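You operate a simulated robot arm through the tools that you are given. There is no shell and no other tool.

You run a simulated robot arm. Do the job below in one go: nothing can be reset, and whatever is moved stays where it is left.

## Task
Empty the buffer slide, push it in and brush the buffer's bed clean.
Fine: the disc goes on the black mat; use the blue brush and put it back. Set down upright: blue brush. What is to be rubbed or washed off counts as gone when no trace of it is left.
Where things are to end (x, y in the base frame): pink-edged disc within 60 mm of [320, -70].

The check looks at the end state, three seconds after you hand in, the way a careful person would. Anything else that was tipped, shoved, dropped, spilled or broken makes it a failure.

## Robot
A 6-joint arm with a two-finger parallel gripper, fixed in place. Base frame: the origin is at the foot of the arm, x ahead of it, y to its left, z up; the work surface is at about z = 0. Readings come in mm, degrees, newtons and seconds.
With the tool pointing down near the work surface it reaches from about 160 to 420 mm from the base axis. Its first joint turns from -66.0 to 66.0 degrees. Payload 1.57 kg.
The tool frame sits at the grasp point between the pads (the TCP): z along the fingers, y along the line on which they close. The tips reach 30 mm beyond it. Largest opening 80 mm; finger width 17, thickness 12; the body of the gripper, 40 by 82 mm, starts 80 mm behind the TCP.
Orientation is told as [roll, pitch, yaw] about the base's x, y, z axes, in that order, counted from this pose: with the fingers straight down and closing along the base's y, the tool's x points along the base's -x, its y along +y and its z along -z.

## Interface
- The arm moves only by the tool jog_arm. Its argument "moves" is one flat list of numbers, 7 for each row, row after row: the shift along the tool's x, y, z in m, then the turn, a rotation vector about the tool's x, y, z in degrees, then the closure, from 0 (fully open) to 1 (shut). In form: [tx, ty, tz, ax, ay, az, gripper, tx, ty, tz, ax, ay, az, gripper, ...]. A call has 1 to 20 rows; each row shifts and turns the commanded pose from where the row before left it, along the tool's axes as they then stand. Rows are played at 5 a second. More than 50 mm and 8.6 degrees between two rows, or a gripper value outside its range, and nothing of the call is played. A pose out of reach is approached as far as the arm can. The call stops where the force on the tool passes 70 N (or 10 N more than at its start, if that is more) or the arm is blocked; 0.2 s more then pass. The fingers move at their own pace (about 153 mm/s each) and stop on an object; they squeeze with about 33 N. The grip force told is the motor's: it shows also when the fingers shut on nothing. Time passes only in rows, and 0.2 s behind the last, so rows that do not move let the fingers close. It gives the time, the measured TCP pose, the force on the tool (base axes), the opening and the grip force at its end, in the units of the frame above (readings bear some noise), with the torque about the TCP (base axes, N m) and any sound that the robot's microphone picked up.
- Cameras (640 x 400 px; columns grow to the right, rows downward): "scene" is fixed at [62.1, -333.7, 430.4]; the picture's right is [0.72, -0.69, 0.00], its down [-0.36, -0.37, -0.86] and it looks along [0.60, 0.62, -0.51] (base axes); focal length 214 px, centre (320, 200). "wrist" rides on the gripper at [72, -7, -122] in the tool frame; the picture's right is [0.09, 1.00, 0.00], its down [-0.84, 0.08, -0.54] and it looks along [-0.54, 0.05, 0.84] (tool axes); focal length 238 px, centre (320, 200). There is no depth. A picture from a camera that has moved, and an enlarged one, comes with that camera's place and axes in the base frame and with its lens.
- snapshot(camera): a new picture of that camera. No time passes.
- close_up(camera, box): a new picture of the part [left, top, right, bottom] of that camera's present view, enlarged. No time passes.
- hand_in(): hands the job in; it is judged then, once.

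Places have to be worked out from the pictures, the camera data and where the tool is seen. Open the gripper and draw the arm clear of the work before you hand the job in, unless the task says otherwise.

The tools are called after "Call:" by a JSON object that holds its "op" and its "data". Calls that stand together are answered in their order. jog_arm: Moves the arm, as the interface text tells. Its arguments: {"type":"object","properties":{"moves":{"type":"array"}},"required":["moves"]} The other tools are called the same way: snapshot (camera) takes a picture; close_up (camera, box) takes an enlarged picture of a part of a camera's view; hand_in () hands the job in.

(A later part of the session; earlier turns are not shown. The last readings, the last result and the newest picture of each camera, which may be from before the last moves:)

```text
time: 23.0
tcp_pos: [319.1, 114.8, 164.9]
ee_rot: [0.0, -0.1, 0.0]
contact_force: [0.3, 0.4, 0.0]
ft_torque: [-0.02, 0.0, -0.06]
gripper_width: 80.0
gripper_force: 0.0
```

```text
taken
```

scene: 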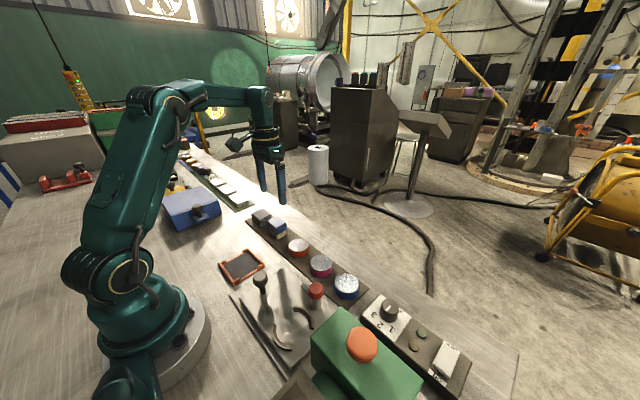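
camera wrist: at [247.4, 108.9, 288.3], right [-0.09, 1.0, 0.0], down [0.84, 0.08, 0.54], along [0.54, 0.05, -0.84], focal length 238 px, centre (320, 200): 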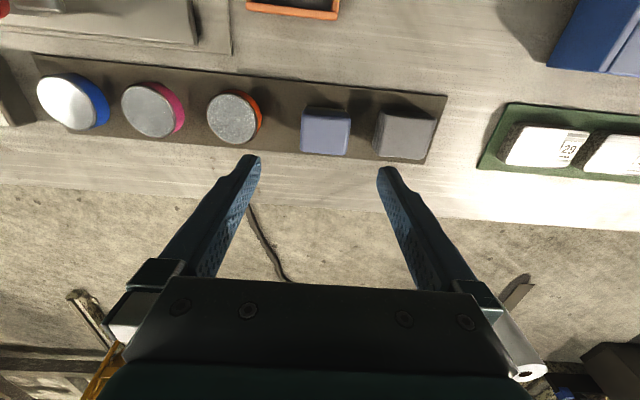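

Let me zoom on the blue block and survey the far-left side for any other candidate "blue brush".

Call:
{"op": "close_up", "data": {"camera": "wrist", "box": [280, 80, 460, 190]}}

Call:
{"op": "close_up", "data": {"camera": "scene", "box": [230, 195, 310, 265]}}

Call:
{"op": "close_up", "data": {"camera": "scene", "box": [130, 130, 250, 230]}}

Call:
{"op": "close_up", "data": {"camera": "scene", "box": [220, 240, 340, 370]}}

```text
3.56 times, centred on (370, 135) of wrist
camera zoom: at [247.4, 108.9, 288.3], right [-0.09, 1.0, 0.0], down [0.84, 0.08, 0.54], along [0.54, 0.05, -0.84], focal length 848 px, centre (142, 431)
```

zoom: 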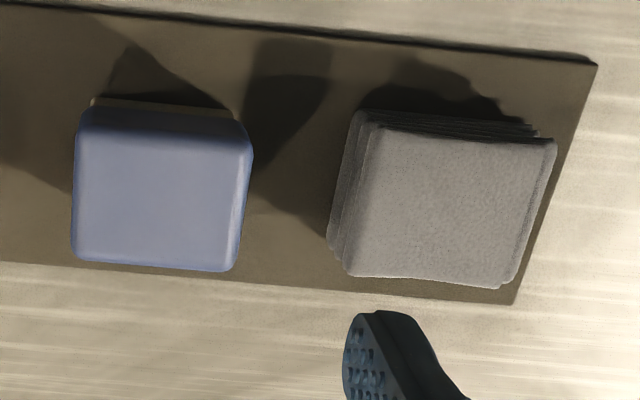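

```text
5.71 times, centred on (270, 230) of scene
camera zoom: at [62.1, -333.7, 430.4], right [0.72, -0.69, 0.0], down [-0.36, -0.37, -0.86], along [0.6, 0.62, -0.51], focal length 1226 px, centre (606, 29)
```

zoom: 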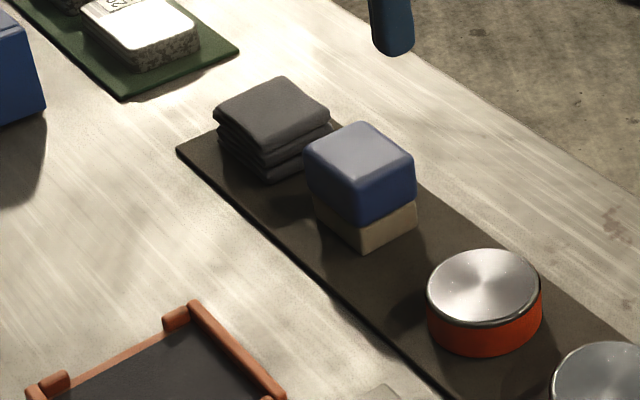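

```text
4.00 times, centred on (190, 180) of scene
camera zoom: at [62.1, -333.7, 430.4], right [0.72, -0.69, 0.0], down [-0.36, -0.37, -0.86], along [0.6, 0.62, -0.51], focal length 858 px, centre (840, 280)
```

zoom: 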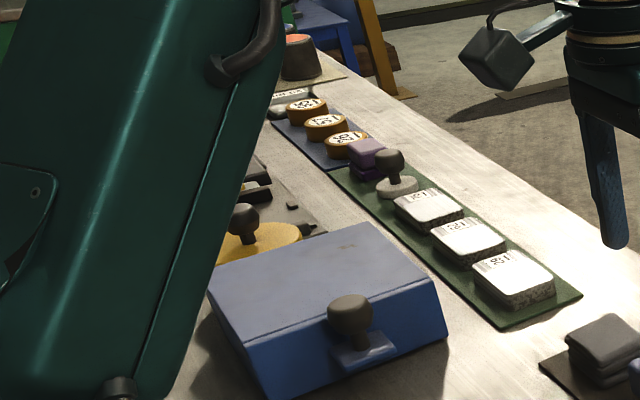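

```text
3.08 times, centred on (280, 305) of scene
camera zoom: at [62.1, -333.7, 430.4], right [0.72, -0.69, 0.0], down [-0.36, -0.37, -0.86], along [0.6, 0.62, -0.51], focal length 660 px, centre (443, -123)
```

zoom: 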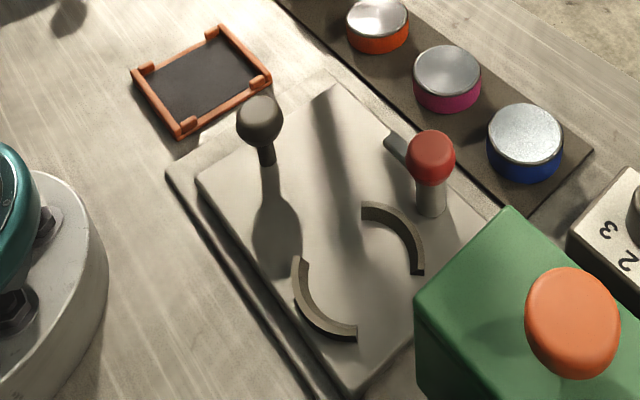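

The blue block with beige bristles is the brush (starting spot ≈(321,122)), and the grey stack is cloth. Next I move behind the slide's dark knob (≈(177,-37,66)) with closed fingers, to push it toward -y.

Call:
{"op": "jog_arm", "data": {"moves": [0.0355, -0.0238, 0, 0, 0, 0, 1, 0.0355, -0.0238, 0, 0, 0, 0, 1, 0.0355, -0.0238, 0, 0, 0, 0, 1, 0.0355, -0.0238, 0, 0, 0, 0, 1, 0, 0, 0, 0, 0, 0, 1]}}

Call:
{"op": "snapshot", "data": {"camera": "wrist"}}

```text
time: 24.2
tcp_pos: [178.5, 18.0, 166.6]
ee_rot: [0.0, 0.0, 0.0]
contact_force: [-0.1, 0.9, 0.4]
ft_torque: [-0.05, -0.02, 0.0]
gripper_width: 0.0
gripper_force: 21.1
```

```text
taken
camera wrist: at [106.2, 11.7, 288.1], right [-0.09, 1.0, 0.0], down [0.84, 0.08, 0.54], along [0.54, 0.05, -0.84], focal length 238 px, centre (320, 200)
```

wrist: 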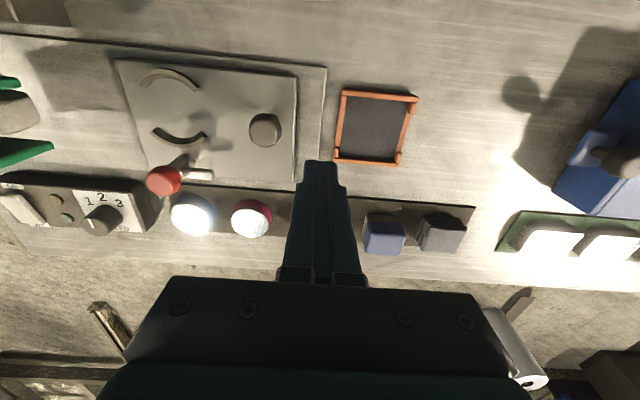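

Call:
{"op": "jog_arm", "data": {"moves": [0, -0.002, 0.04, 0, 0, 0, 1, 0.001, -0.002, 0.04, 0, 0, 0, 1, 0, 0, 0.02, 0, 0, 0, 1, 0, 0, 0, 0, 0, 0, 1]}}

Call:
{"op": "snapshot", "data": {"camera": "wrist"}}

Call:
{"op": "close_up", "data": {"camera": "scene", "box": [220, 230, 340, 350]}}

```text
time: 25.2
tcp_pos: [178.4, 13.5, 64.4]
ee_rot: [0.0, 0.0, 0.2]
contact_force: [-0.6, -0.3, 0.1]
ft_torque: [-0.02, 0.03, 0.01]
gripper_width: 0.0
gripper_force: 21.7
```

```text
taken
camera wrist: at [106.2, 7.0, 187.8], right [-0.09, 1.0, 0.0], down [0.84, 0.08, 0.54], along [0.54, 0.05, -0.84], focal length 238 px, centre (320, 200)
```

wrist: 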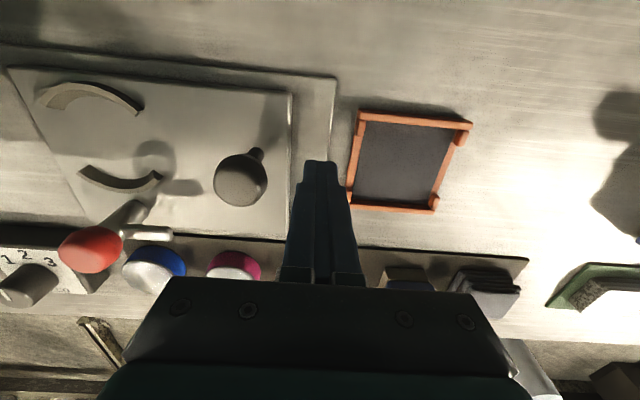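

```text
3.33 times, centred on (280, 290) of scene
camera zoom: at [62.1, -333.7, 430.4], right [0.72, -0.69, 0.0], down [-0.36, -0.37, -0.86], along [0.6, 0.62, -0.51], focal length 715 px, centre (453, -100)
```

zoom: 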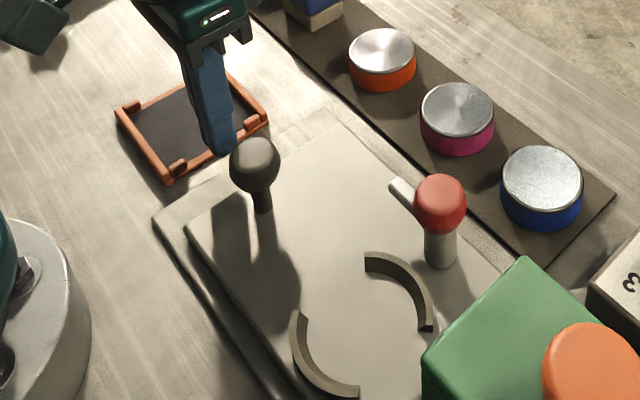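

The knob is straight ahead (−y) of the fingers. I push −y in small steps, watching the force.

Call:
{"op": "jog_arm", "data": {"moves": [0.002, -0.01, 0, 0, 0, 0, 1, 0, -0.008, 0, 0, 0, 0, 1, 0, -0.006, 0, 0, 0, 0, 1, 0, -0.006, 0, 0, 0, 0, 1, 0, 0, 0, 0, 0, 0, 1]}}

Call:
{"op": "close_up", "data": {"camera": "scene", "box": [220, 230, 340, 350]}}

Call:
{"op": "snapshot", "data": {"camera": "wrist"}}

```text
time: 26.4
tcp_pos: [177.4, -16.3, 65.9]
ee_rot: [0.0, 0.0, 0.1]
contact_force: [-0.4, -0.5, 0.5]
ft_torque: [0.03, 0.04, -0.05]
gripper_width: 0.0
gripper_force: 21.4
```

```text
3.33 times, centred on (280, 290) of scene
camera zoom: at [62.1, -333.7, 430.4], right [0.72, -0.69, 0.0], down [-0.36, -0.37, -0.86], along [0.6, 0.62, -0.51], focal length 715 px, centre (453, -100)
```

zoom: 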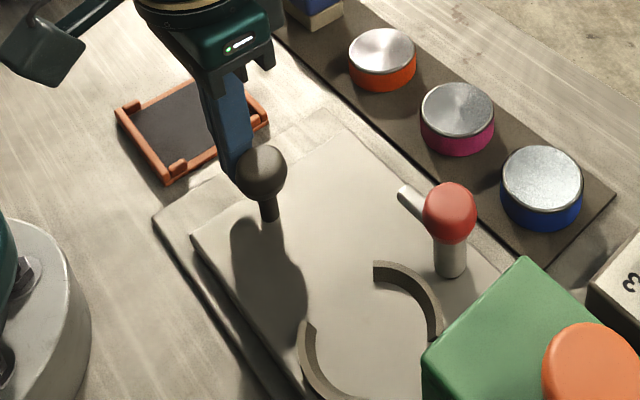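

```text
taken
camera wrist: at [103.7, -22.5, 189.3], right [-0.09, 1.0, 0.0], down [0.84, 0.08, 0.54], along [0.54, 0.05, -0.84], focal length 238 px, centre (320, 200)
```

wrist: 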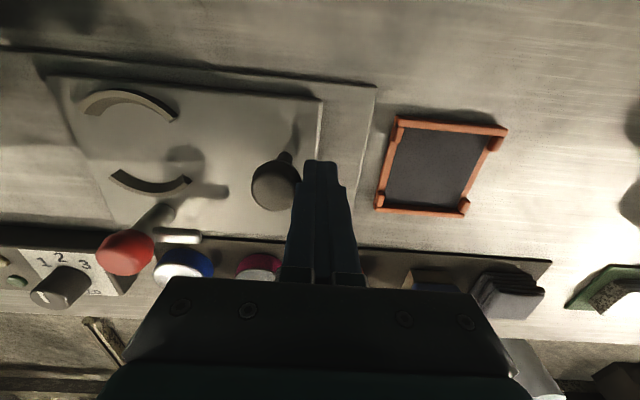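

The slide moves easily. I continue pushing about 60 mm.

Call:
{"op": "jog_arm", "data": {"moves": [0, -0.01, 0, 0, 0, 0, 1, 0, -0.01, 0, 0, 0, 0, 1, 0, -0.01, 0, 0, 0, 0, 1, 0, -0.01, 0, 0, 0, 0, 1, 0, -0.01, 0, 0, 0, 0, 1, 0, -0.01, 0, 0, 0, 0, 1, 0, 0, 0, 0, 0, 0, 1]}}

Call:
{"op": "snapshot", "data": {"camera": "scene"}}

Call:
{"op": "snapshot", "data": {"camera": "wrist"}}

```text
time: 28.0
tcp_pos: [175.4, -77.7, 68.1]
ee_rot: [-0.1, 0.0, 0.1]
contact_force: [0.2, 0.5, 1.2]
ft_torque: [-0.01, 0.01, 0.01]
gripper_width: 0.0
gripper_force: 20.8
```

```text
taken
```

scene: 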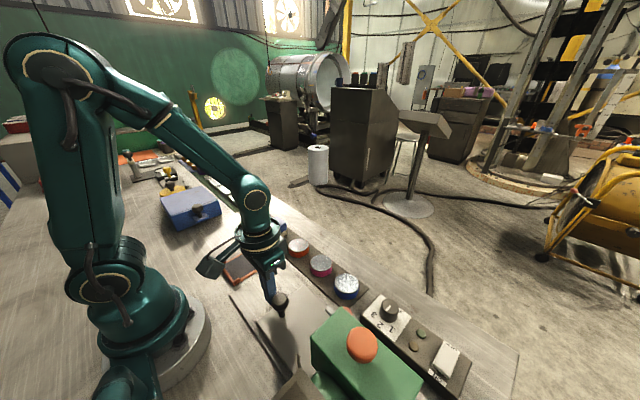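

```text
taken
camera wrist: at [103.0, -83.1, 189.7], right [-0.09, 1.0, 0.0], down [0.84, 0.08, 0.54], along [0.54, 0.05, -0.84], focal length 238 px, centre (320, 200)
```

wrist: 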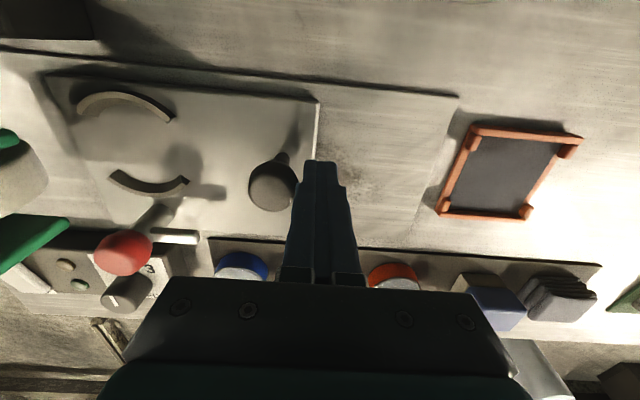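

Specks on the exposed bed are now appearing. I keep pushing, watching for the end stop.

Call:
{"op": "jog_arm", "data": {"moves": [0, -0.01, 0, 0, 0, 0, 1, 0, -0.01, 0, 0, 0, 0, 1, 0, -0.01, 0, 0, 0, 0, 1, 0, 0, 0, 0, 0, 0, 1]}}

Call:
{"op": "snapshot", "data": {"camera": "scene"}}

Call:
{"op": "snapshot", "data": {"camera": "wrist"}}

```text
time: 29.0
tcp_pos: [176.9, -107.4, 67.9]
ee_rot: [0.0, -0.1, 0.0]
contact_force: [0.2, 0.9, 0.9]
ft_torque: [0.03, 0.01, -0.01]
gripper_width: 0.1
gripper_force: 21.2
```

```text
taken
```

scene: 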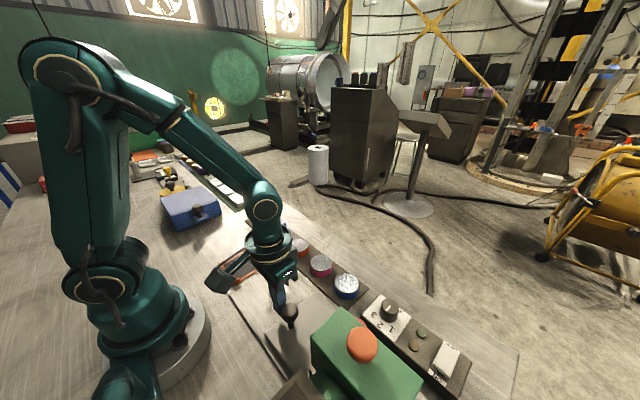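

```text
taken
camera wrist: at [103.4, -113.2, 189.3], right [-0.09, 1.0, 0.0], down [0.84, 0.08, 0.54], along [0.54, 0.05, -0.84], focal length 238 px, centre (320, 200)
```

wrist: 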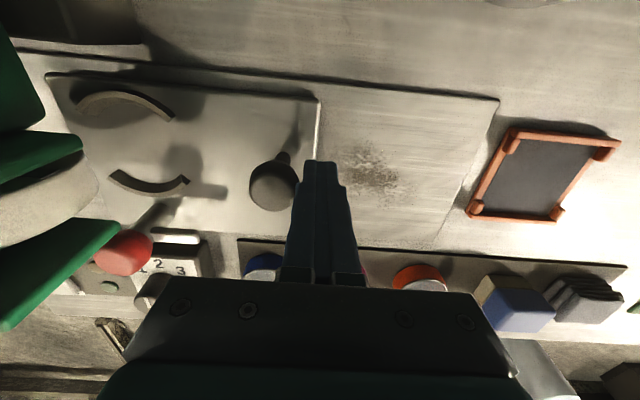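

Dirt patch is visible on the bed. I continue pushing toward the stop.

Call:
{"op": "jog_arm", "data": {"moves": [0, -0.008, 0, 0, 0, 0, 1, 0, -0.008, 0, 0, 0, 0, 1, 0, 0, 0, 0, 0, 0, 1]}}

Call:
{"op": "close_up", "data": {"camera": "scene", "box": [220, 250, 420, 400]}}

Call:
{"op": "snapshot", "data": {"camera": "wrist"}}

```text
time: 29.8
tcp_pos: [176.7, -122.5, 67.0]
ee_rot: [0.0, -0.1, 0.1]
contact_force: [-0.2, -0.3, -0.9]
ft_torque: [-0.02, -0.01, 0.02]
gripper_width: 0.0
gripper_force: 21.6
```

```text
2.67 times, centred on (320, 325) of scene
camera zoom: at [62.1, -333.7, 430.4], right [0.72, -0.69, 0.0], down [-0.36, -0.37, -0.86], along [0.6, 0.62, -0.51], focal length 572 px, centre (320, -133)
```

zoom: 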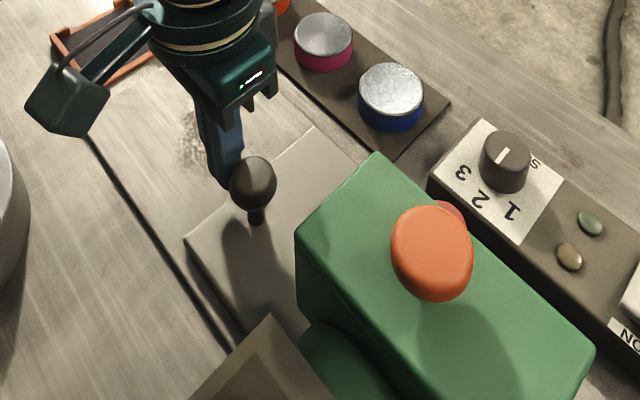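

```text
taken
camera wrist: at [104.0, -128.4, 189.5], right [-0.09, 1.0, 0.0], down [0.84, 0.08, 0.54], along [0.54, 0.05, -0.84], focal length 238 px, centre (320, 200)
```

wrist: 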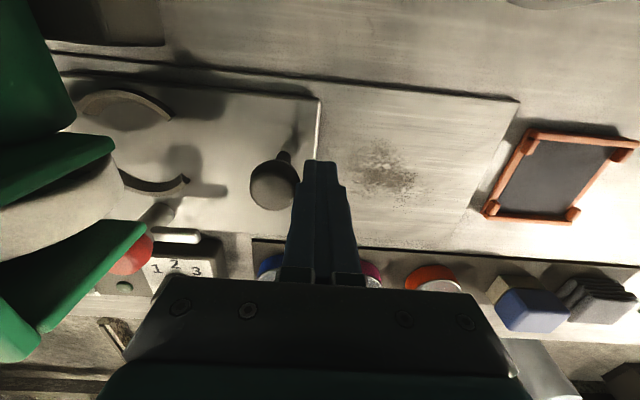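

Call:
{"op": "jog_arm", "data": {"moves": [0, -0.006, 0, 0, 0, 0, 1, 0, -0.006, 0, 0, 0, 0, 1, 0, 0, 0, 0, 0, 0, 1]}}

Call:
{"op": "snapshot", "data": {"camera": "wrist"}}

```text
time: 30.6
tcp_pos: [176.8, -135.0, 66.4]
ee_rot: [-0.1, 0.0, 0.1]
contact_force: [0.5, -0.5, -0.5]
ft_torque: [-0.02, -0.04, 0.02]
gripper_width: 0.1
gripper_force: 21.7
```

```text
taken
camera wrist: at [103.6, -140.5, 188.8], right [-0.09, 1.0, 0.0], down [0.84, 0.08, 0.54], along [0.54, 0.05, -0.84], focal length 238 px, centre (320, 200)
```

wrist: 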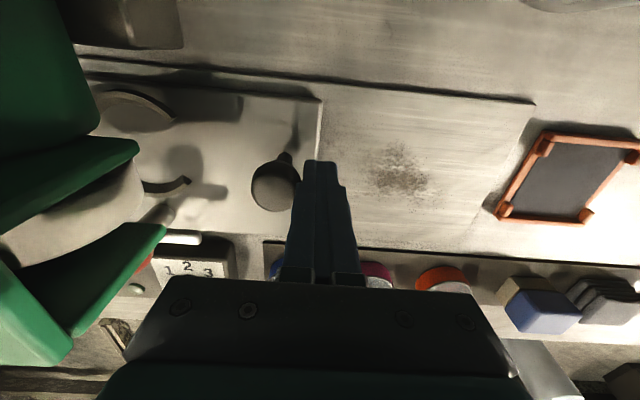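

No stop yet, forces still nil. I continue in small steps.

Call:
{"op": "jog_arm", "data": {"moves": [0, -0.006, 0, 0, 0, 0, 1, 0, -0.006, 0, 0, 0, 0, 1, 0, 0, 0, 0, 0, 0, 1]}}

Call:
{"op": "snapshot", "data": {"camera": "wrist"}}

Call:
{"op": "close_up", "data": {"camera": "scene", "box": [220, 250, 420, 400]}}

```text
time: 31.4
tcp_pos: [176.8, -146.4, 67.2]
ee_rot: [0.0, -0.1, 0.0]
contact_force: [0.4, 0.4, -0.3]
ft_torque: [0.0, 0.01, 0.01]
gripper_width: 0.0
gripper_force: 21.0
```

```text
taken
camera wrist: at [104.0, -152.8, 189.3], right [-0.09, 1.0, 0.0], down [0.84, 0.08, 0.54], along [0.54, 0.05, -0.84], focal length 238 px, centre (320, 200)
```

wrist: 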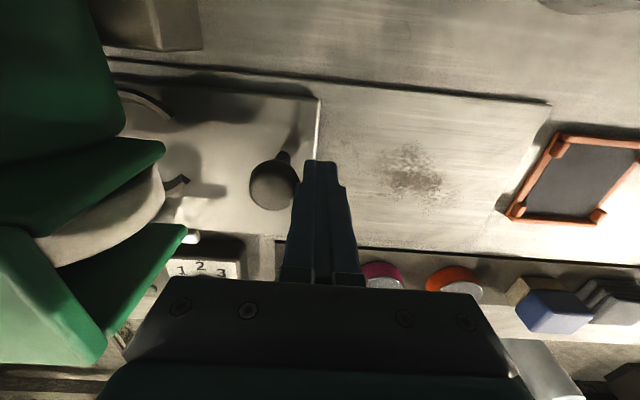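

```text
2.67 times, centred on (320, 325) of scene
camera zoom: at [62.1, -333.7, 430.4], right [0.72, -0.69, 0.0], down [-0.36, -0.37, -0.86], along [0.6, 0.62, -0.51], focal length 572 px, centre (320, -133)
```

zoom: 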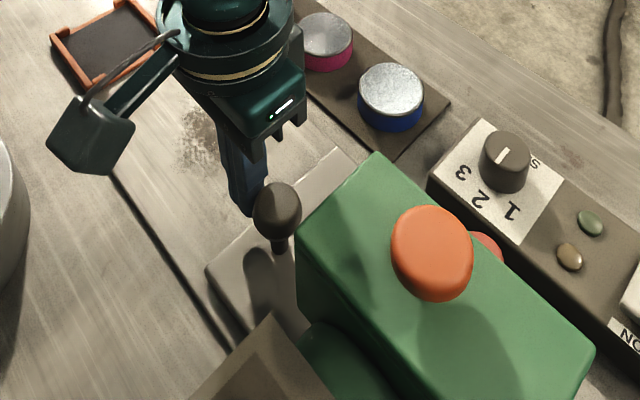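

Call:
{"op": "jog_arm", "data": {"moves": [0, -0.005, 0, 0, 0, 0, 1, 0, -0.005, 0, 0, 0, 0, 1, 0, 0, 0, 0, 0, 0, 1]}}

Call:
{"op": "snapshot", "data": {"camera": "wrist"}}

```text
time: 31.9
tcp_pos: [177.1, -149.3, 67.2]
ee_rot: [0.9, 0.0, -0.2]
contact_force: [3.5, 12.1, 4.1]
ft_torque: [-0.07, -0.01, 0.07]
gripper_width: 0.0
gripper_force: 21.4
stopped in row 2: the force on the tool passed its limit at 84 N (the readings are from after the stop); the commanded pose is now the measured one
```

```text
taken
camera wrist: at [104.1, -156.2, 189.2], right [-0.09, 1.0, 0.02], down [0.84, 0.07, 0.54], along [0.54, 0.06, -0.84], focal length 238 px, centre (320, 200)
```

wrist: 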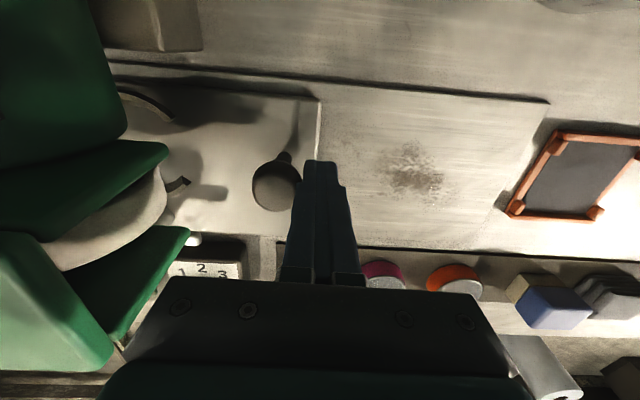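

The slide hit a firm stop at about 142 mm of travel (84 N spike), with nothing else near the ball or arm. I back off +y, square the tool, rise, and inspect the bed.

Call:
{"op": "jog_arm", "data": {"moves": [0, 0.01, 0, 0.9, 0, -0.2, 1, 0, 0.015, 0, 0, 0, 0, 1, 0, 0.02, -0.03, 0, 0, 0, 1, 0, 0.03, -0.04, 0, 0, 0, 1, 0, 0.03, -0.04, 0, 0, 0, 1, 0, 0.03, -0.03, 0, 0, 0, 0, 0, 0, 0, 0, 0, 0, 0]}}

Call:
{"op": "snapshot", "data": {"camera": "wrist"}}

Call:
{"op": "close_up", "data": {"camera": "scene", "box": [220, 250, 420, 400]}}

```text
time: 33.5
tcp_pos: [177.0, -13.4, 206.2]
ee_rot: [-0.1, 0.0, 0.1]
contact_force: [-0.3, 0.0, -0.6]
ft_torque: [0.0, 0.02, 0.01]
gripper_width: 79.7
gripper_force: 0.1
```

```text
taken
camera wrist: at [103.4, -19.6, 329.2], right [-0.09, 1.0, 0.0], down [0.84, 0.08, 0.54], along [0.54, 0.05, -0.84], focal length 238 px, centre (320, 200)
```

wrist: 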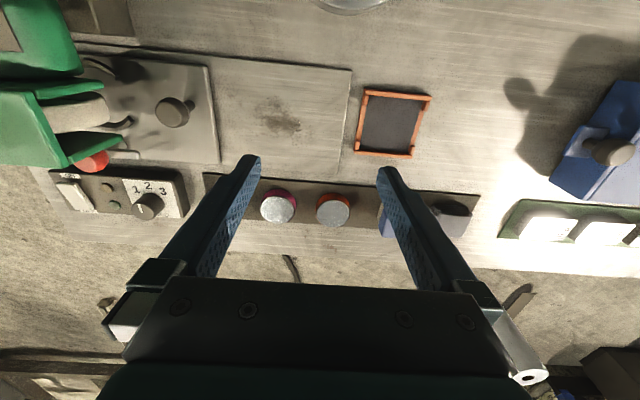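

```text
2.67 times, centred on (320, 325) of scene
camera zoom: at [62.1, -333.7, 430.4], right [0.72, -0.69, 0.0], down [-0.36, -0.37, -0.86], along [0.6, 0.62, -0.51], focal length 572 px, centre (320, -133)
```

zoom: 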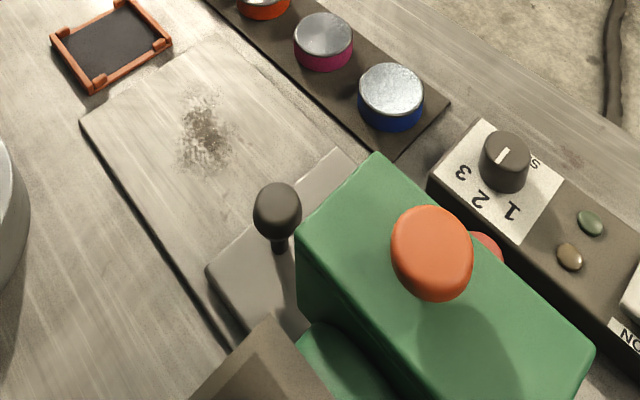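

Call:
{"op": "close_up", "data": {"camera": "wrist", "box": [200, 50, 360, 190]}}

Call:
{"op": "close_up", "data": {"camera": "scene", "box": [240, 255, 340, 345]}}

```text
2.86 times, centred on (280, 120) of wrist
camera zoom: at [103.4, -19.6, 329.2], right [-0.09, 1.0, 0.0], down [0.84, 0.08, 0.54], along [0.54, 0.05, -0.84], focal length 681 px, centre (434, 429)
```

zoom: 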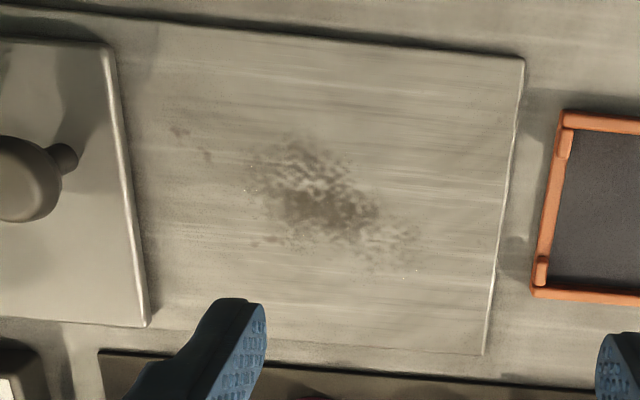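

```text
4.44 times, centred on (290, 300) of scene
camera zoom: at [62.1, -333.7, 430.4], right [0.72, -0.69, 0.0], down [-0.36, -0.37, -0.86], along [0.6, 0.62, -0.51], focal length 953 px, centre (453, -244)
```

zoom: 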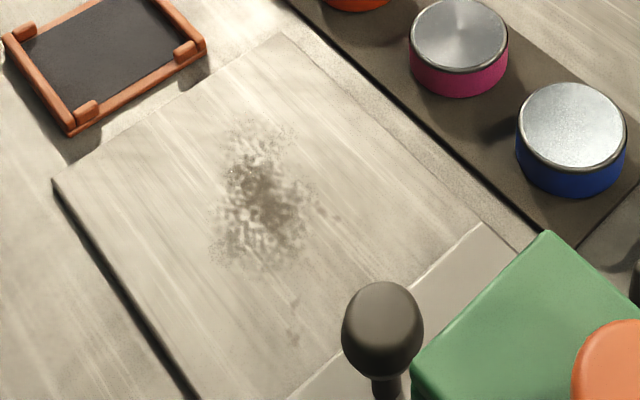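

The bed's dirt spans roughly x 155–225, y −135…−10. I now go over the brush (est. centre (324,120), ≈38×46 mm, top z≈50) to grasp it.

Call:
{"op": "jog_arm", "data": {"moves": [-0.029, 0.0267, 0.0, 0, 0, 0, 0, -0.029, 0.0267, 0.0, 0, 0, 0, 0, -0.029, 0.0267, 0.02, 0, 0, 0, 0, -0.029, 0.0267, 0.02, 0, 0, 0, 0, -0.029, 0.0267, 0.02, 0, 0, 0, 0, 0, 0, 0, 0, 0, 0, 0]}}

Call:
{"op": "snapshot", "data": {"camera": "wrist"}}

Call:
{"op": "close_up", "data": {"camera": "scene", "box": [230, 180, 330, 270]}}

```text
time: 34.9
tcp_pos: [319.8, 121.4, 145.5]
ee_rot: [-0.1, 0.0, 0.1]
contact_force: [0.1, -0.8, 0.1]
ft_torque: [0.01, 0.01, 0.03]
gripper_width: 80.0
gripper_force: 0.1
```

```text
taken
camera wrist: at [247.0, 115.0, 268.2], right [-0.09, 1.0, 0.0], down [0.84, 0.08, 0.54], along [0.54, 0.05, -0.84], focal length 238 px, centre (320, 200)
```

wrist: 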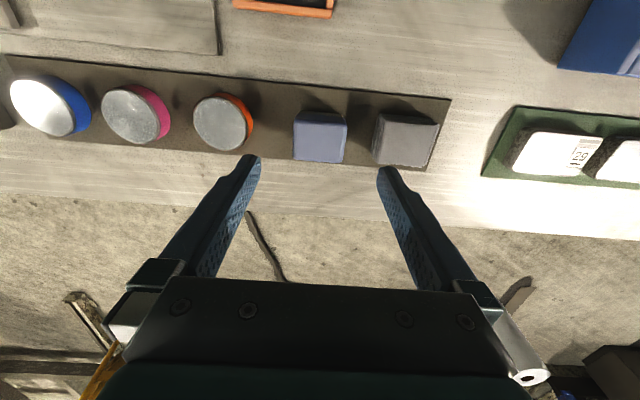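

```text
4.44 times, centred on (280, 225) of scene
camera zoom: at [62.1, -333.7, 430.4], right [0.72, -0.69, 0.0], down [-0.36, -0.37, -0.86], along [0.6, 0.62, -0.51], focal length 953 px, centre (498, 89)
```

zoom: 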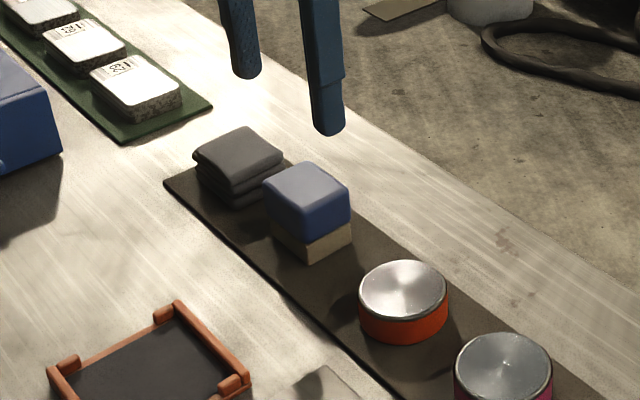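

Brush top is centred at ≈(321,121). I descend partway and re-check clearance to the cloth and orange disc.

Call:
{"op": "jog_arm", "data": {"moves": [-0.002, 0, 0.03, 0, 0, 0, 0, 0, 0, 0.025, 0, 0, 0, 0, 0, 0, 0, 0, 0, 0, 0]}}

Call:
{"op": "snapshot", "data": {"camera": "wrist"}}

Call:
{"op": "close_up", "data": {"camera": "scene", "box": [230, 180, 330, 270]}}

```text
time: 35.7
tcp_pos: [322.8, 119.0, 89.3]
ee_rot: [-0.1, 0.0, 0.0]
contact_force: [-1.3, 0.6, -0.3]
ft_torque: [0.02, 0.01, 0.01]
gripper_width: 79.8
gripper_force: 0.1
```

```text
taken
camera wrist: at [249.7, 113.1, 211.9], right [-0.09, 1.0, 0.0], down [0.84, 0.08, 0.54], along [0.54, 0.05, -0.84], focal length 238 px, centre (320, 200)
```

wrist: 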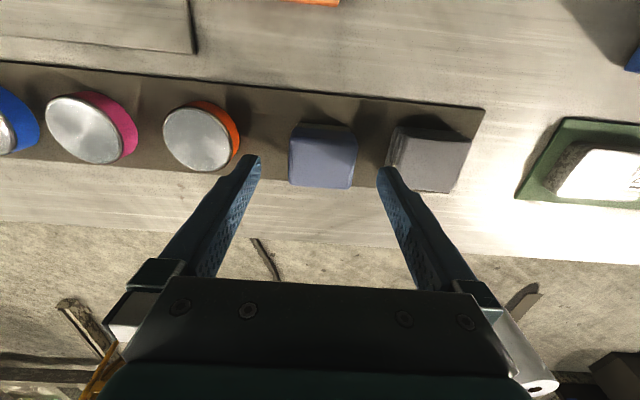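

```text
4.44 times, centred on (280, 225) of scene
camera zoom: at [62.1, -333.7, 430.4], right [0.72, -0.69, 0.0], down [-0.36, -0.37, -0.86], along [0.6, 0.62, -0.51], focal length 953 px, centre (498, 89)
```

zoom: 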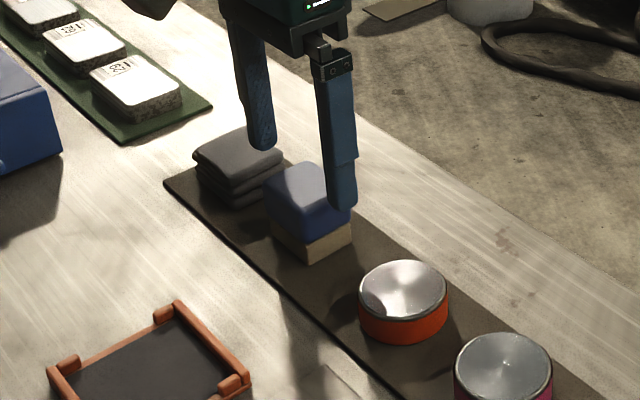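

The cloth edge is near y≈178, so I narrow the opening to ~64 mm before descending to the brush's blue body (tips z≈24).

Call:
{"op": "jog_arm", "data": {"moves": [0, 0.001, 0, 0, 0, 0, 0.2, 0, 0, 0, 0, 0, 0, 0.2, 0, 0, 0.012, 0, 0, 0, 0.2, 0, 0, 0.012, 0, 0, 0, 0.2, 0, 0, 0.01, 0, 0, 0, 0.2, 0, 0, 0, 0, 0, 0, 0.2]}}

Call:
{"op": "snapshot", "data": {"camera": "wrist"}}

Call:
{"op": "close_up", "data": {"camera": "scene", "box": [230, 180, 330, 270]}}

```text
time: 37.1
tcp_pos: [322.7, 118.2, 57.4]
ee_rot: [-0.1, 0.2, 0.0]
contact_force: [-0.2, 0.9, 0.5]
ft_torque: [-0.01, 0.0, 0.0]
gripper_width: 64.0
gripper_force: 0.0
```

```text
taken
camera wrist: at [250.0, 113.0, 179.1], right [-0.09, 1.0, 0.0], down [0.84, 0.08, 0.54], along [0.54, 0.05, -0.84], focal length 238 px, centre (320, 200)
```

wrist: 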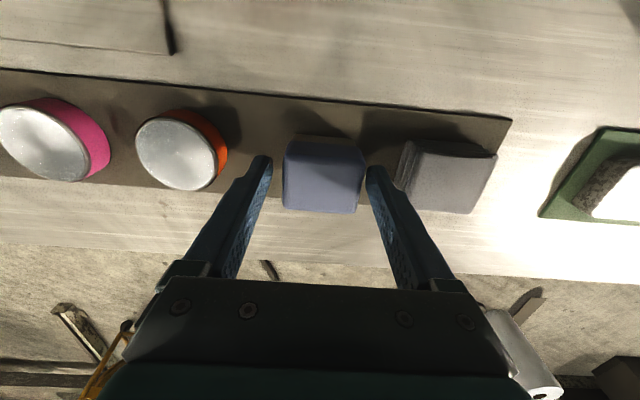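

```text
4.44 times, centred on (280, 225) of scene
camera zoom: at [62.1, -333.7, 430.4], right [0.72, -0.69, 0.0], down [-0.36, -0.37, -0.86], along [0.6, 0.62, -0.51], focal length 953 px, centre (498, 89)
```

zoom: 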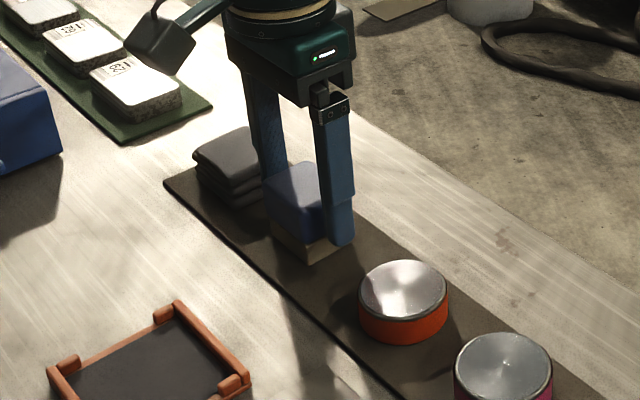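

The brush appears ≈2 mm further in +y than the TCP. I shift +2 mm, lower 3 mm, then close on it.

Call:
{"op": "jog_arm", "data": {"moves": [0, 0.002, 0.003, 0, 0, 0, 0.2, 0, 0, 0, 0, 0, 0, 0.3, 0, 0, 0, 0, 0, 0, 0.4, 0, 0, 0, 0, 0, 0, 1, 0, 0, 0, 0, 0, 0, 1]}}

Call:
{"op": "snapshot", "data": {"camera": "wrist"}}

Call:
{"op": "close_up", "data": {"camera": "scene", "box": [230, 180, 330, 270]}}

```text
time: 38.3
tcp_pos: [322.7, 121.1, 54.3]
ee_rot: [-0.2, 0.0, 0.0]
contact_force: [0.0, -0.7, 2.0]
ft_torque: [-0.01, -0.04, 0.0]
gripper_width: 49.3
gripper_force: 33.0
```

```text
taken
camera wrist: at [250.5, 115.3, 176.6], right [-0.09, 1.0, 0.0], down [0.84, 0.08, 0.54], along [0.54, 0.05, -0.84], focal length 238 px, centre (320, 200)
```

wrist: 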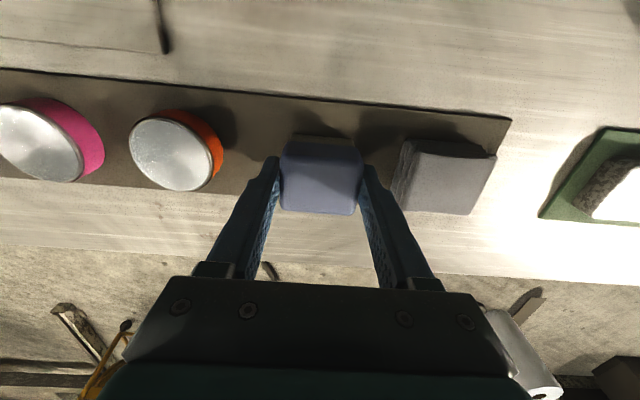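

```text
4.44 times, centred on (280, 225) of scene
camera zoom: at [62.1, -333.7, 430.4], right [0.72, -0.69, 0.0], down [-0.36, -0.37, -0.86], along [0.6, 0.62, -0.51], focal length 953 px, centre (498, 89)
```

zoom: 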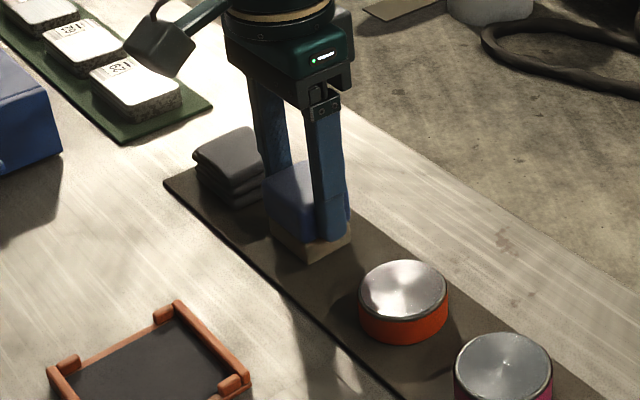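

Brush gripped (49 mm) at TCP (322.7,121.1,54.3), which is its home pose. I lift and carry it to above the bed near (190,-30).

Call:
{"op": "jog_arm", "data": {"moves": [0, 0, -0.01, 0, 0, 0, 1, 0, 0, -0.03, 0, 0, 0, 1, 0, 0, -0.035, 0, 0, 0, 1, 0.0265, -0.0302, 0, 0, 0, 0, 1, 0.0265, -0.0302, 0, 0, 0, 0, 1, 0.0265, -0.0302, 0, 0, 0, 0, 1, 0.0265, -0.0302, 0, 0, 0, 0, 1, 0.0265, -0.0302, 0, 0, 0, 0, 1, 0, 0, 0, 0, 0, 0, 1]}}

Call:
{"op": "snapshot", "data": {"camera": "wrist"}}

Call:
{"op": "snapshot", "data": {"camera": "scene"}}

```text
time: 40.3
tcp_pos: [192.2, -30.5, 128.2]
ee_rot: [-0.1, 0.0, 0.0]
contact_force: [0.4, 0.1, -0.8]
ft_torque: [0.0, -0.05, 0.0]
gripper_width: 49.1
gripper_force: 32.5
```

```text
taken
camera wrist: at [118.3, -36.0, 250.4], right [-0.09, 1.0, 0.0], down [0.84, 0.08, 0.54], along [0.54, 0.05, -0.84], focal length 238 px, centre (320, 200)
```

wrist: 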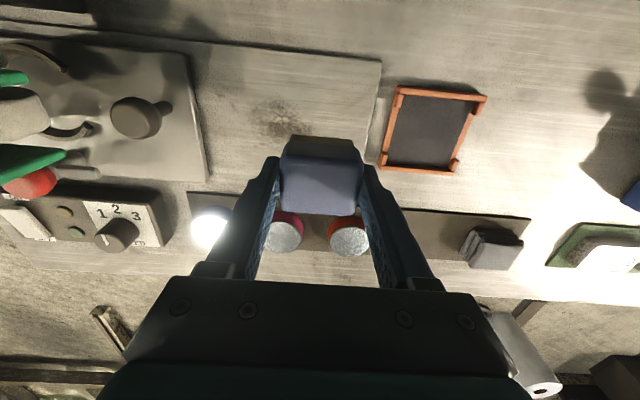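

```text
taken
```

scene: 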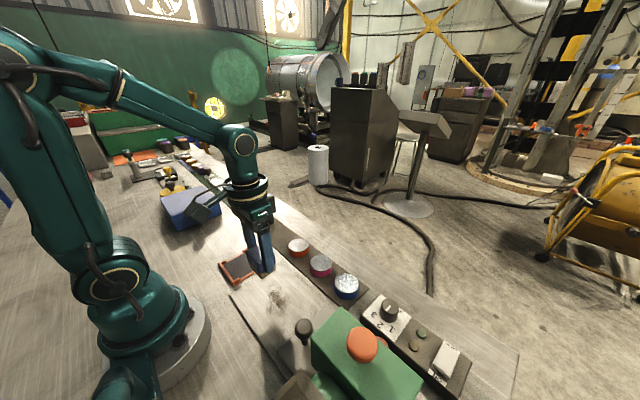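

The brush is held well. I lower over the bed's clean +y end and feel for contact.

Call:
{"op": "jog_arm", "data": {"moves": [0, 0.005, 0.03, 0, 0, 0, 1, 0, 0.005, 0.025, 0, 0, 0, 1, 0, 0, 0.004, 0, 0, 0, 1, 0, 0, 0, 0, 0, 0, 1]}}

Call:
{"op": "close_up", "data": {"camera": "scene", "box": [220, 240, 340, 340]}}

```text
time: 41.3
tcp_pos: [192.3, -20.0, 69.7]
ee_rot: [0.0, 0.0, 0.0]
contact_force: [-0.6, -0.1, -1.1]
ft_torque: [-0.01, 0.0, -0.01]
gripper_width: 48.9
gripper_force: 33.4
```

```text
4.00 times, centred on (280, 290) of scene
camera zoom: at [62.1, -333.7, 430.4], right [0.72, -0.69, 0.0], down [-0.36, -0.37, -0.86], along [0.6, 0.62, -0.51], focal length 858 px, centre (480, -160)
```

zoom: 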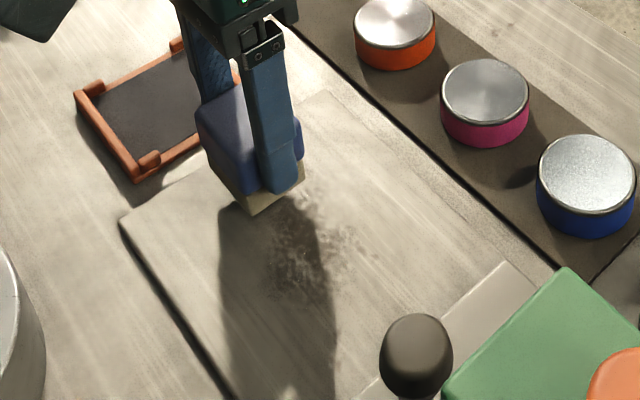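

Call:
{"op": "jog_arm", "data": {"moves": [0, 0, 0.003, 0, 0, 0, 1, 0, 0, 0.003, 0, 0, 0, 1, 0, 0, 0.002, 0, 0, 0, 1, 0, 0, 0, 0, 0, 0, 1]}}

```text
time: 42.3
tcp_pos: [192.8, -19.3, 62.8]
ee_rot: [-0.1, 0.0, 0.1]
contact_force: [-0.4, -0.4, -0.1]
ft_torque: [0.0, -0.01, 0.0]
gripper_width: 49.1
gripper_force: 33.0
```

No contact at z=62.8 yet. I continue in 1.5 mm steps.

Call:
{"op": "jog_arm", "data": {"moves": [0, 0, 0.0015, 0, 0, 0, 1, 0, 0, 0.0015, 0, 0, 0, 1, 0, 0, 0, 0, 0, 0, 1]}}

```text
time: 43.1
tcp_pos: [192.3, -19.8, 60.0]
ee_rot: [-0.1, 0.1, 0.0]
contact_force: [0.1, 0.3, -1.3]
ft_torque: [0.01, 0.01, 0.01]
gripper_width: 49.0
gripper_force: 32.8
```

Call:
{"op": "jog_arm", "data": {"moves": [0, 0, 0.001, 0, 0, 0, 1, 0, 0, 0.001, 0, 0, 0, 1, 0, 0, 0, 0, 0, 0, 1]}}

```text
time: 43.9
tcp_pos: [190.6, -18.2, 57.7]
ee_rot: [-0.2, 0.0, 0.0]
contact_force: [1.1, 0.8, -0.9]
ft_torque: [-0.01, -0.02, -0.01]
gripper_width: 49.1
gripper_force: 33.2
```

Call:
{"op": "jog_arm", "data": {"moves": [0, 0, 0.001, 0, 0, 0, 1, 0, 0, 0.001, 0, 0, 0, 1, 0, 0, 0, 0, 0, 0, 1]}}

Call:
{"op": "close_up", "data": {"camera": "scene", "box": [230, 240, 310, 310]}}

```text
time: 44.7
tcp_pos: [191.8, -19.0, 56.0]
ee_rot: [-0.1, 0.0, 0.0]
contact_force: [-5.1, 2.8, 28.0]
ft_torque: [0.21, 0.18, 0.02]
gripper_width: 49.1
gripper_force: 33.0
```

```text
5.71 times, centred on (270, 275) of scene
camera zoom: at [62.0, -333.7, 430.4], right [0.72, -0.69, 0.0], down [-0.36, -0.37, -0.86], along [0.6, 0.62, -0.51], focal length 1226 px, centre (606, -229)
```

zoom: 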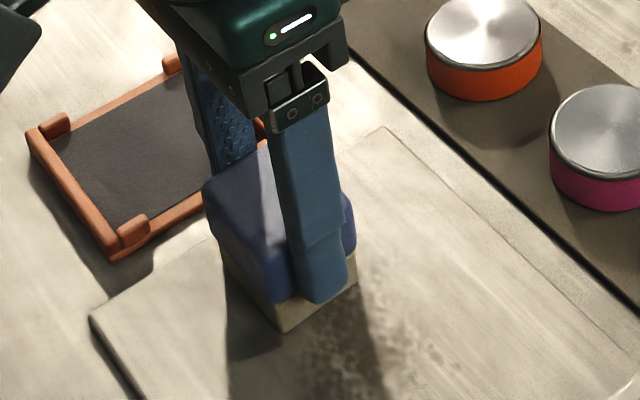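

Contact at TCP z≈56–57 (28 N). I ease off 0.5 mm and do a test stroke toward −y over the dirt, then back.

Call:
{"op": "jog_arm", "data": {"moves": [0, 0, -0.0005, 0, 0, 0, 1, 0, -0.012, 0, 0, 0, 0, 1, 0, -0.012, 0, 0, 0, 0, 1, 0, -0.012, 0, 0, 0, 0, 1, 0, -0.012, 0, 0, 0, 0, 1, 0, -0.012, 0, 0, 0, 0, 1, 0, -0.012, 0, 0, 0, 0, 1, 0, -0.012, 0, 0, 0, 0, 1]}}

Call:
{"op": "snapshot", "data": {"camera": "wrist"}}

Call:
{"op": "close_up", "data": {"camera": "scene", "box": [220, 240, 340, 340]}}

```text
time: 46.5
tcp_pos: [191.5, -103.0, 57.0]
ee_rot: [-0.2, 0.0, 0.0]
contact_force: [0.1, -0.3, 0.1]
ft_torque: [-0.01, 0.03, -0.02]
gripper_width: 48.8
gripper_force: 32.5
```

```text
taken
camera wrist: at [118.8, -108.8, 178.4], right [-0.09, 1.0, 0.0], down [0.84, 0.08, 0.54], along [0.54, 0.05, -0.84], focal length 238 px, centre (320, 200)
```

wrist: 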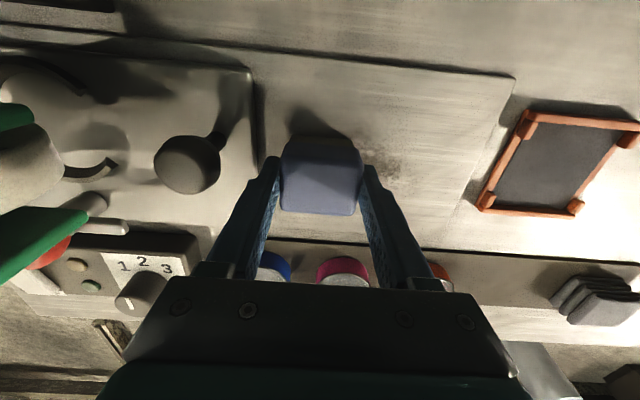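

```text
4.00 times, centred on (280, 290) of scene
camera zoom: at [62.1, -333.7, 430.4], right [0.72, -0.69, 0.0], down [-0.36, -0.37, -0.86], along [0.6, 0.62, -0.51], focal length 858 px, centre (480, -160)
```

zoom: 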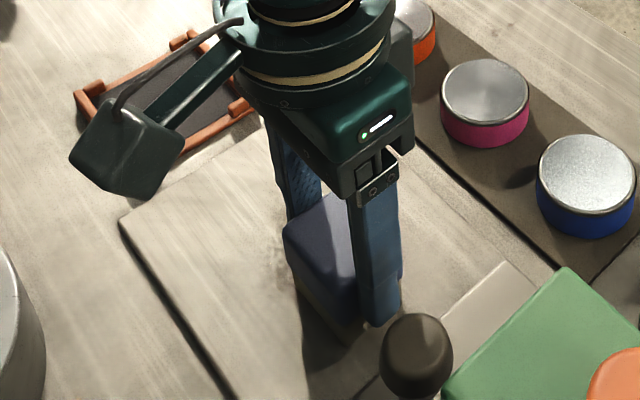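

Contact was lost (force ≈0) by the end of the stroke. Let me see what remains before pressing a bit more.

Call:
{"op": "close_up", "data": {"camera": "wrist", "box": [220, 60, 540, 260]}}

Call:
{"op": "jog_arm", "data": {"moves": [0, 0, 0.001, 0, 0, 0, 1, 0, 0.01, 0.0005, 0, 0, 0, 1, 0, 0.01, 0, 0, 0, 0, 1, 0, 0, 0, 0, 0, 0, 1]}}

```text
2.00 times, centred on (380, 160) of wrist
camera zoom: at [118.8, -108.8, 178.4], right [-0.09, 1.0, 0.0], down [0.84, 0.08, 0.54], along [0.54, 0.05, -0.84], focal length 477 px, centre (200, 280)
```

zoom: 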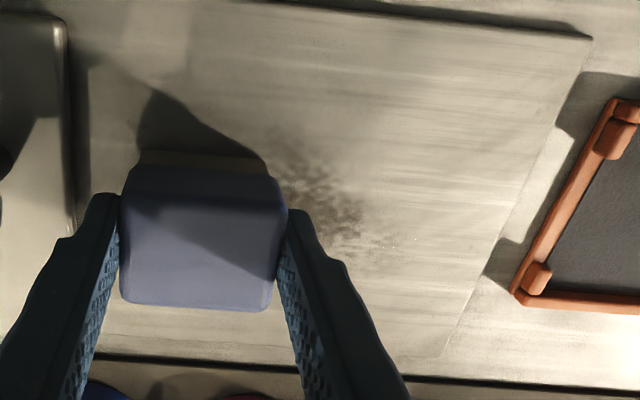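

```text
time: 47.5
tcp_pos: [192.1, -81.9, 55.2]
ee_rot: [-0.1, -0.2, -0.1]
contact_force: [4.0, -9.6, 27.1]
ft_torque: [-0.21, -0.12, -0.01]
gripper_width: 48.9
gripper_force: 32.9
```

Now pressing ≈27 N with friction. I run strokes along y at x≈192 between y≈−112 and −14.

Call:
{"op": "jog_arm", "data": {"moves": [0, 0.012, 0, 0, 0, 0, 1, 0, 0.012, 0, 0, 0, 0, 1, 0, 0.012, 0, 0, 0, 0, 1, 0, 0.012, 0, 0, 0, 0, 1, 0, 0.012, 0, 0, 0, 0, 1, 0, 0.008, 0, 0, 0, 0, 1, 0, -0.012, 0, 0, 0, 0, 1, 0, -0.012, 0, 0, 0, 0, 1, 0, -0.012, 0, 0, 0, 0, 1, 0, -0.012, 0, 0, 0, 0, 1, 0, -0.012, 0, 0, 0, 0, 1, 0, -0.012, 0, 0, 0, 0, 1, 0, -0.012, 0, 0, 0, 0, 1, 0, -0.012, 0, 0, 0, 0, 1]}}

Call:
{"op": "close_up", "data": {"camera": "wrist", "box": [220, 60, 540, 260]}}

Call:
{"op": "close_up", "data": {"camera": "scene", "box": [220, 240, 340, 340]}}

```text
time: 50.5
tcp_pos: [191.8, -111.1, 53.9]
ee_rot: [-0.1, 0.0, 0.0]
contact_force: [1.2, 10.5, 27.5]
ft_torque: [0.41, -0.07, -0.01]
gripper_width: 48.9
gripper_force: 33.3
```

```text
2.00 times, centred on (380, 160) of wrist
camera zoom: at [119.0, -116.4, 176.5], right [-0.09, 1.0, 0.0], down [0.84, 0.08, 0.54], along [0.54, 0.05, -0.84], focal length 477 px, centre (200, 280)
```

zoom: 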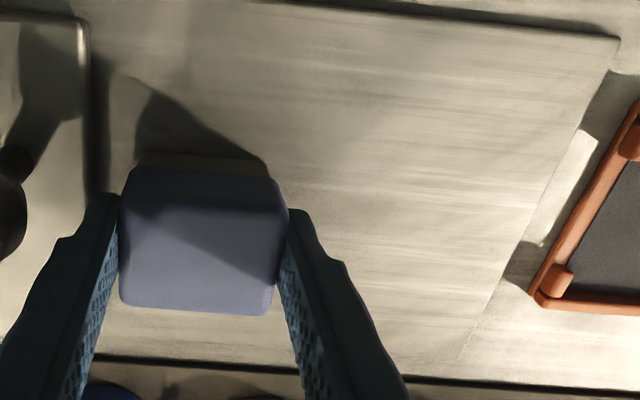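

```text
4.00 times, centred on (280, 290) of scene
camera zoom: at [62.0, -333.7, 430.5], right [0.72, -0.69, 0.0], down [-0.36, -0.37, -0.86], along [0.6, 0.62, -0.51], focal length 858 px, centre (480, -160)
```

zoom: 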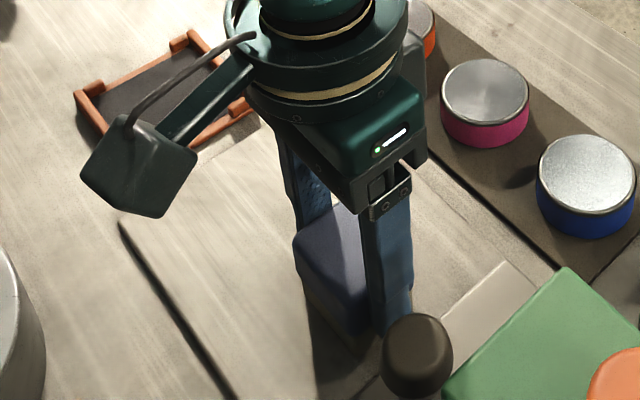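

Most of the dirt is gone. I shift to x≈168 to catch the near side and left-hand specks, stroking along y.

Call:
{"op": "jog_arm", "data": {"moves": [0.012, 0, 0, 0, 0, 0, 1, 0.012, 0, 0, 0, 0, 0, 1, 0, 0.012, 0, 0, 0, 0, 1, 0, 0.012, 0, 0, 0, 0, 1, 0, 0.012, 0, 0, 0, 0, 1, 0, 0.012, 0, 0, 0, 0, 1, 0, 0.012, 0, 0, 0, 0, 1, 0, 0.012, 0, 0, 0, 0, 1, 0, -0.012, 0, 0, 0, 0, 1, 0, -0.012, 0, 0, 0, 0, 1, 0, -0.012, 0, 0, 0, 0, 1, 0, -0.012, 0, 0, 0, 0, 1, 0, -0.012, 0, 0, 0, 0, 1, 0, -0.012, 0, 0, 0, 0, 1]}}

Call:
{"op": "close_up", "data": {"camera": "wrist", "box": [220, 60, 540, 260]}}

Call:
{"op": "close_up", "data": {"camera": "scene", "box": [220, 240, 340, 340]}}

```text
time: 53.5
tcp_pos: [168.2, -110.7, 53.1]
ee_rot: [-0.1, -0.1, -0.1]
contact_force: [1.0, 7.5, 22.7]
ft_torque: [0.43, -0.05, -0.02]
gripper_width: 49.2
gripper_force: 33.0
```

```text
2.00 times, centred on (380, 160) of wrist
camera zoom: at [94.7, -116.6, 176.4], right [-0.09, 1.0, 0.0], down [0.84, 0.08, 0.54], along [0.54, 0.05, -0.84], focal length 477 px, centre (200, 280)
```

zoom: 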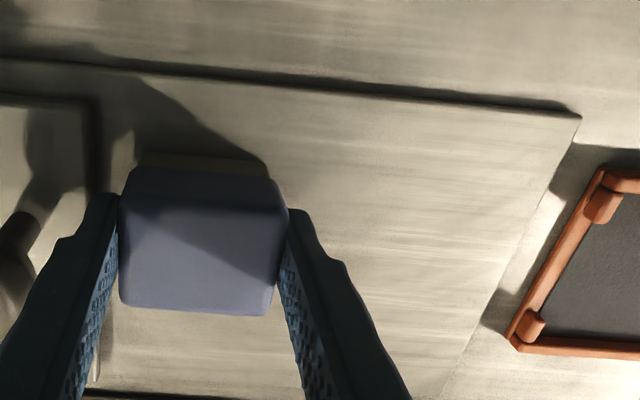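

```text
4.00 times, centred on (280, 290) of scene
camera zoom: at [62.0, -333.7, 430.5], right [0.72, -0.69, 0.0], down [-0.36, -0.37, -0.86], along [0.6, 0.62, -0.51], focal length 858 px, centre (480, -160)
```

zoom: 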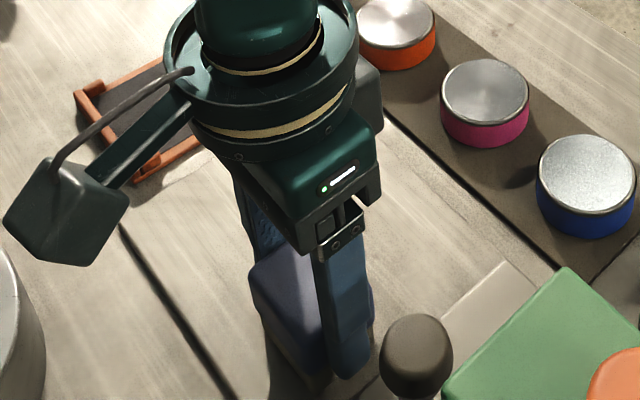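

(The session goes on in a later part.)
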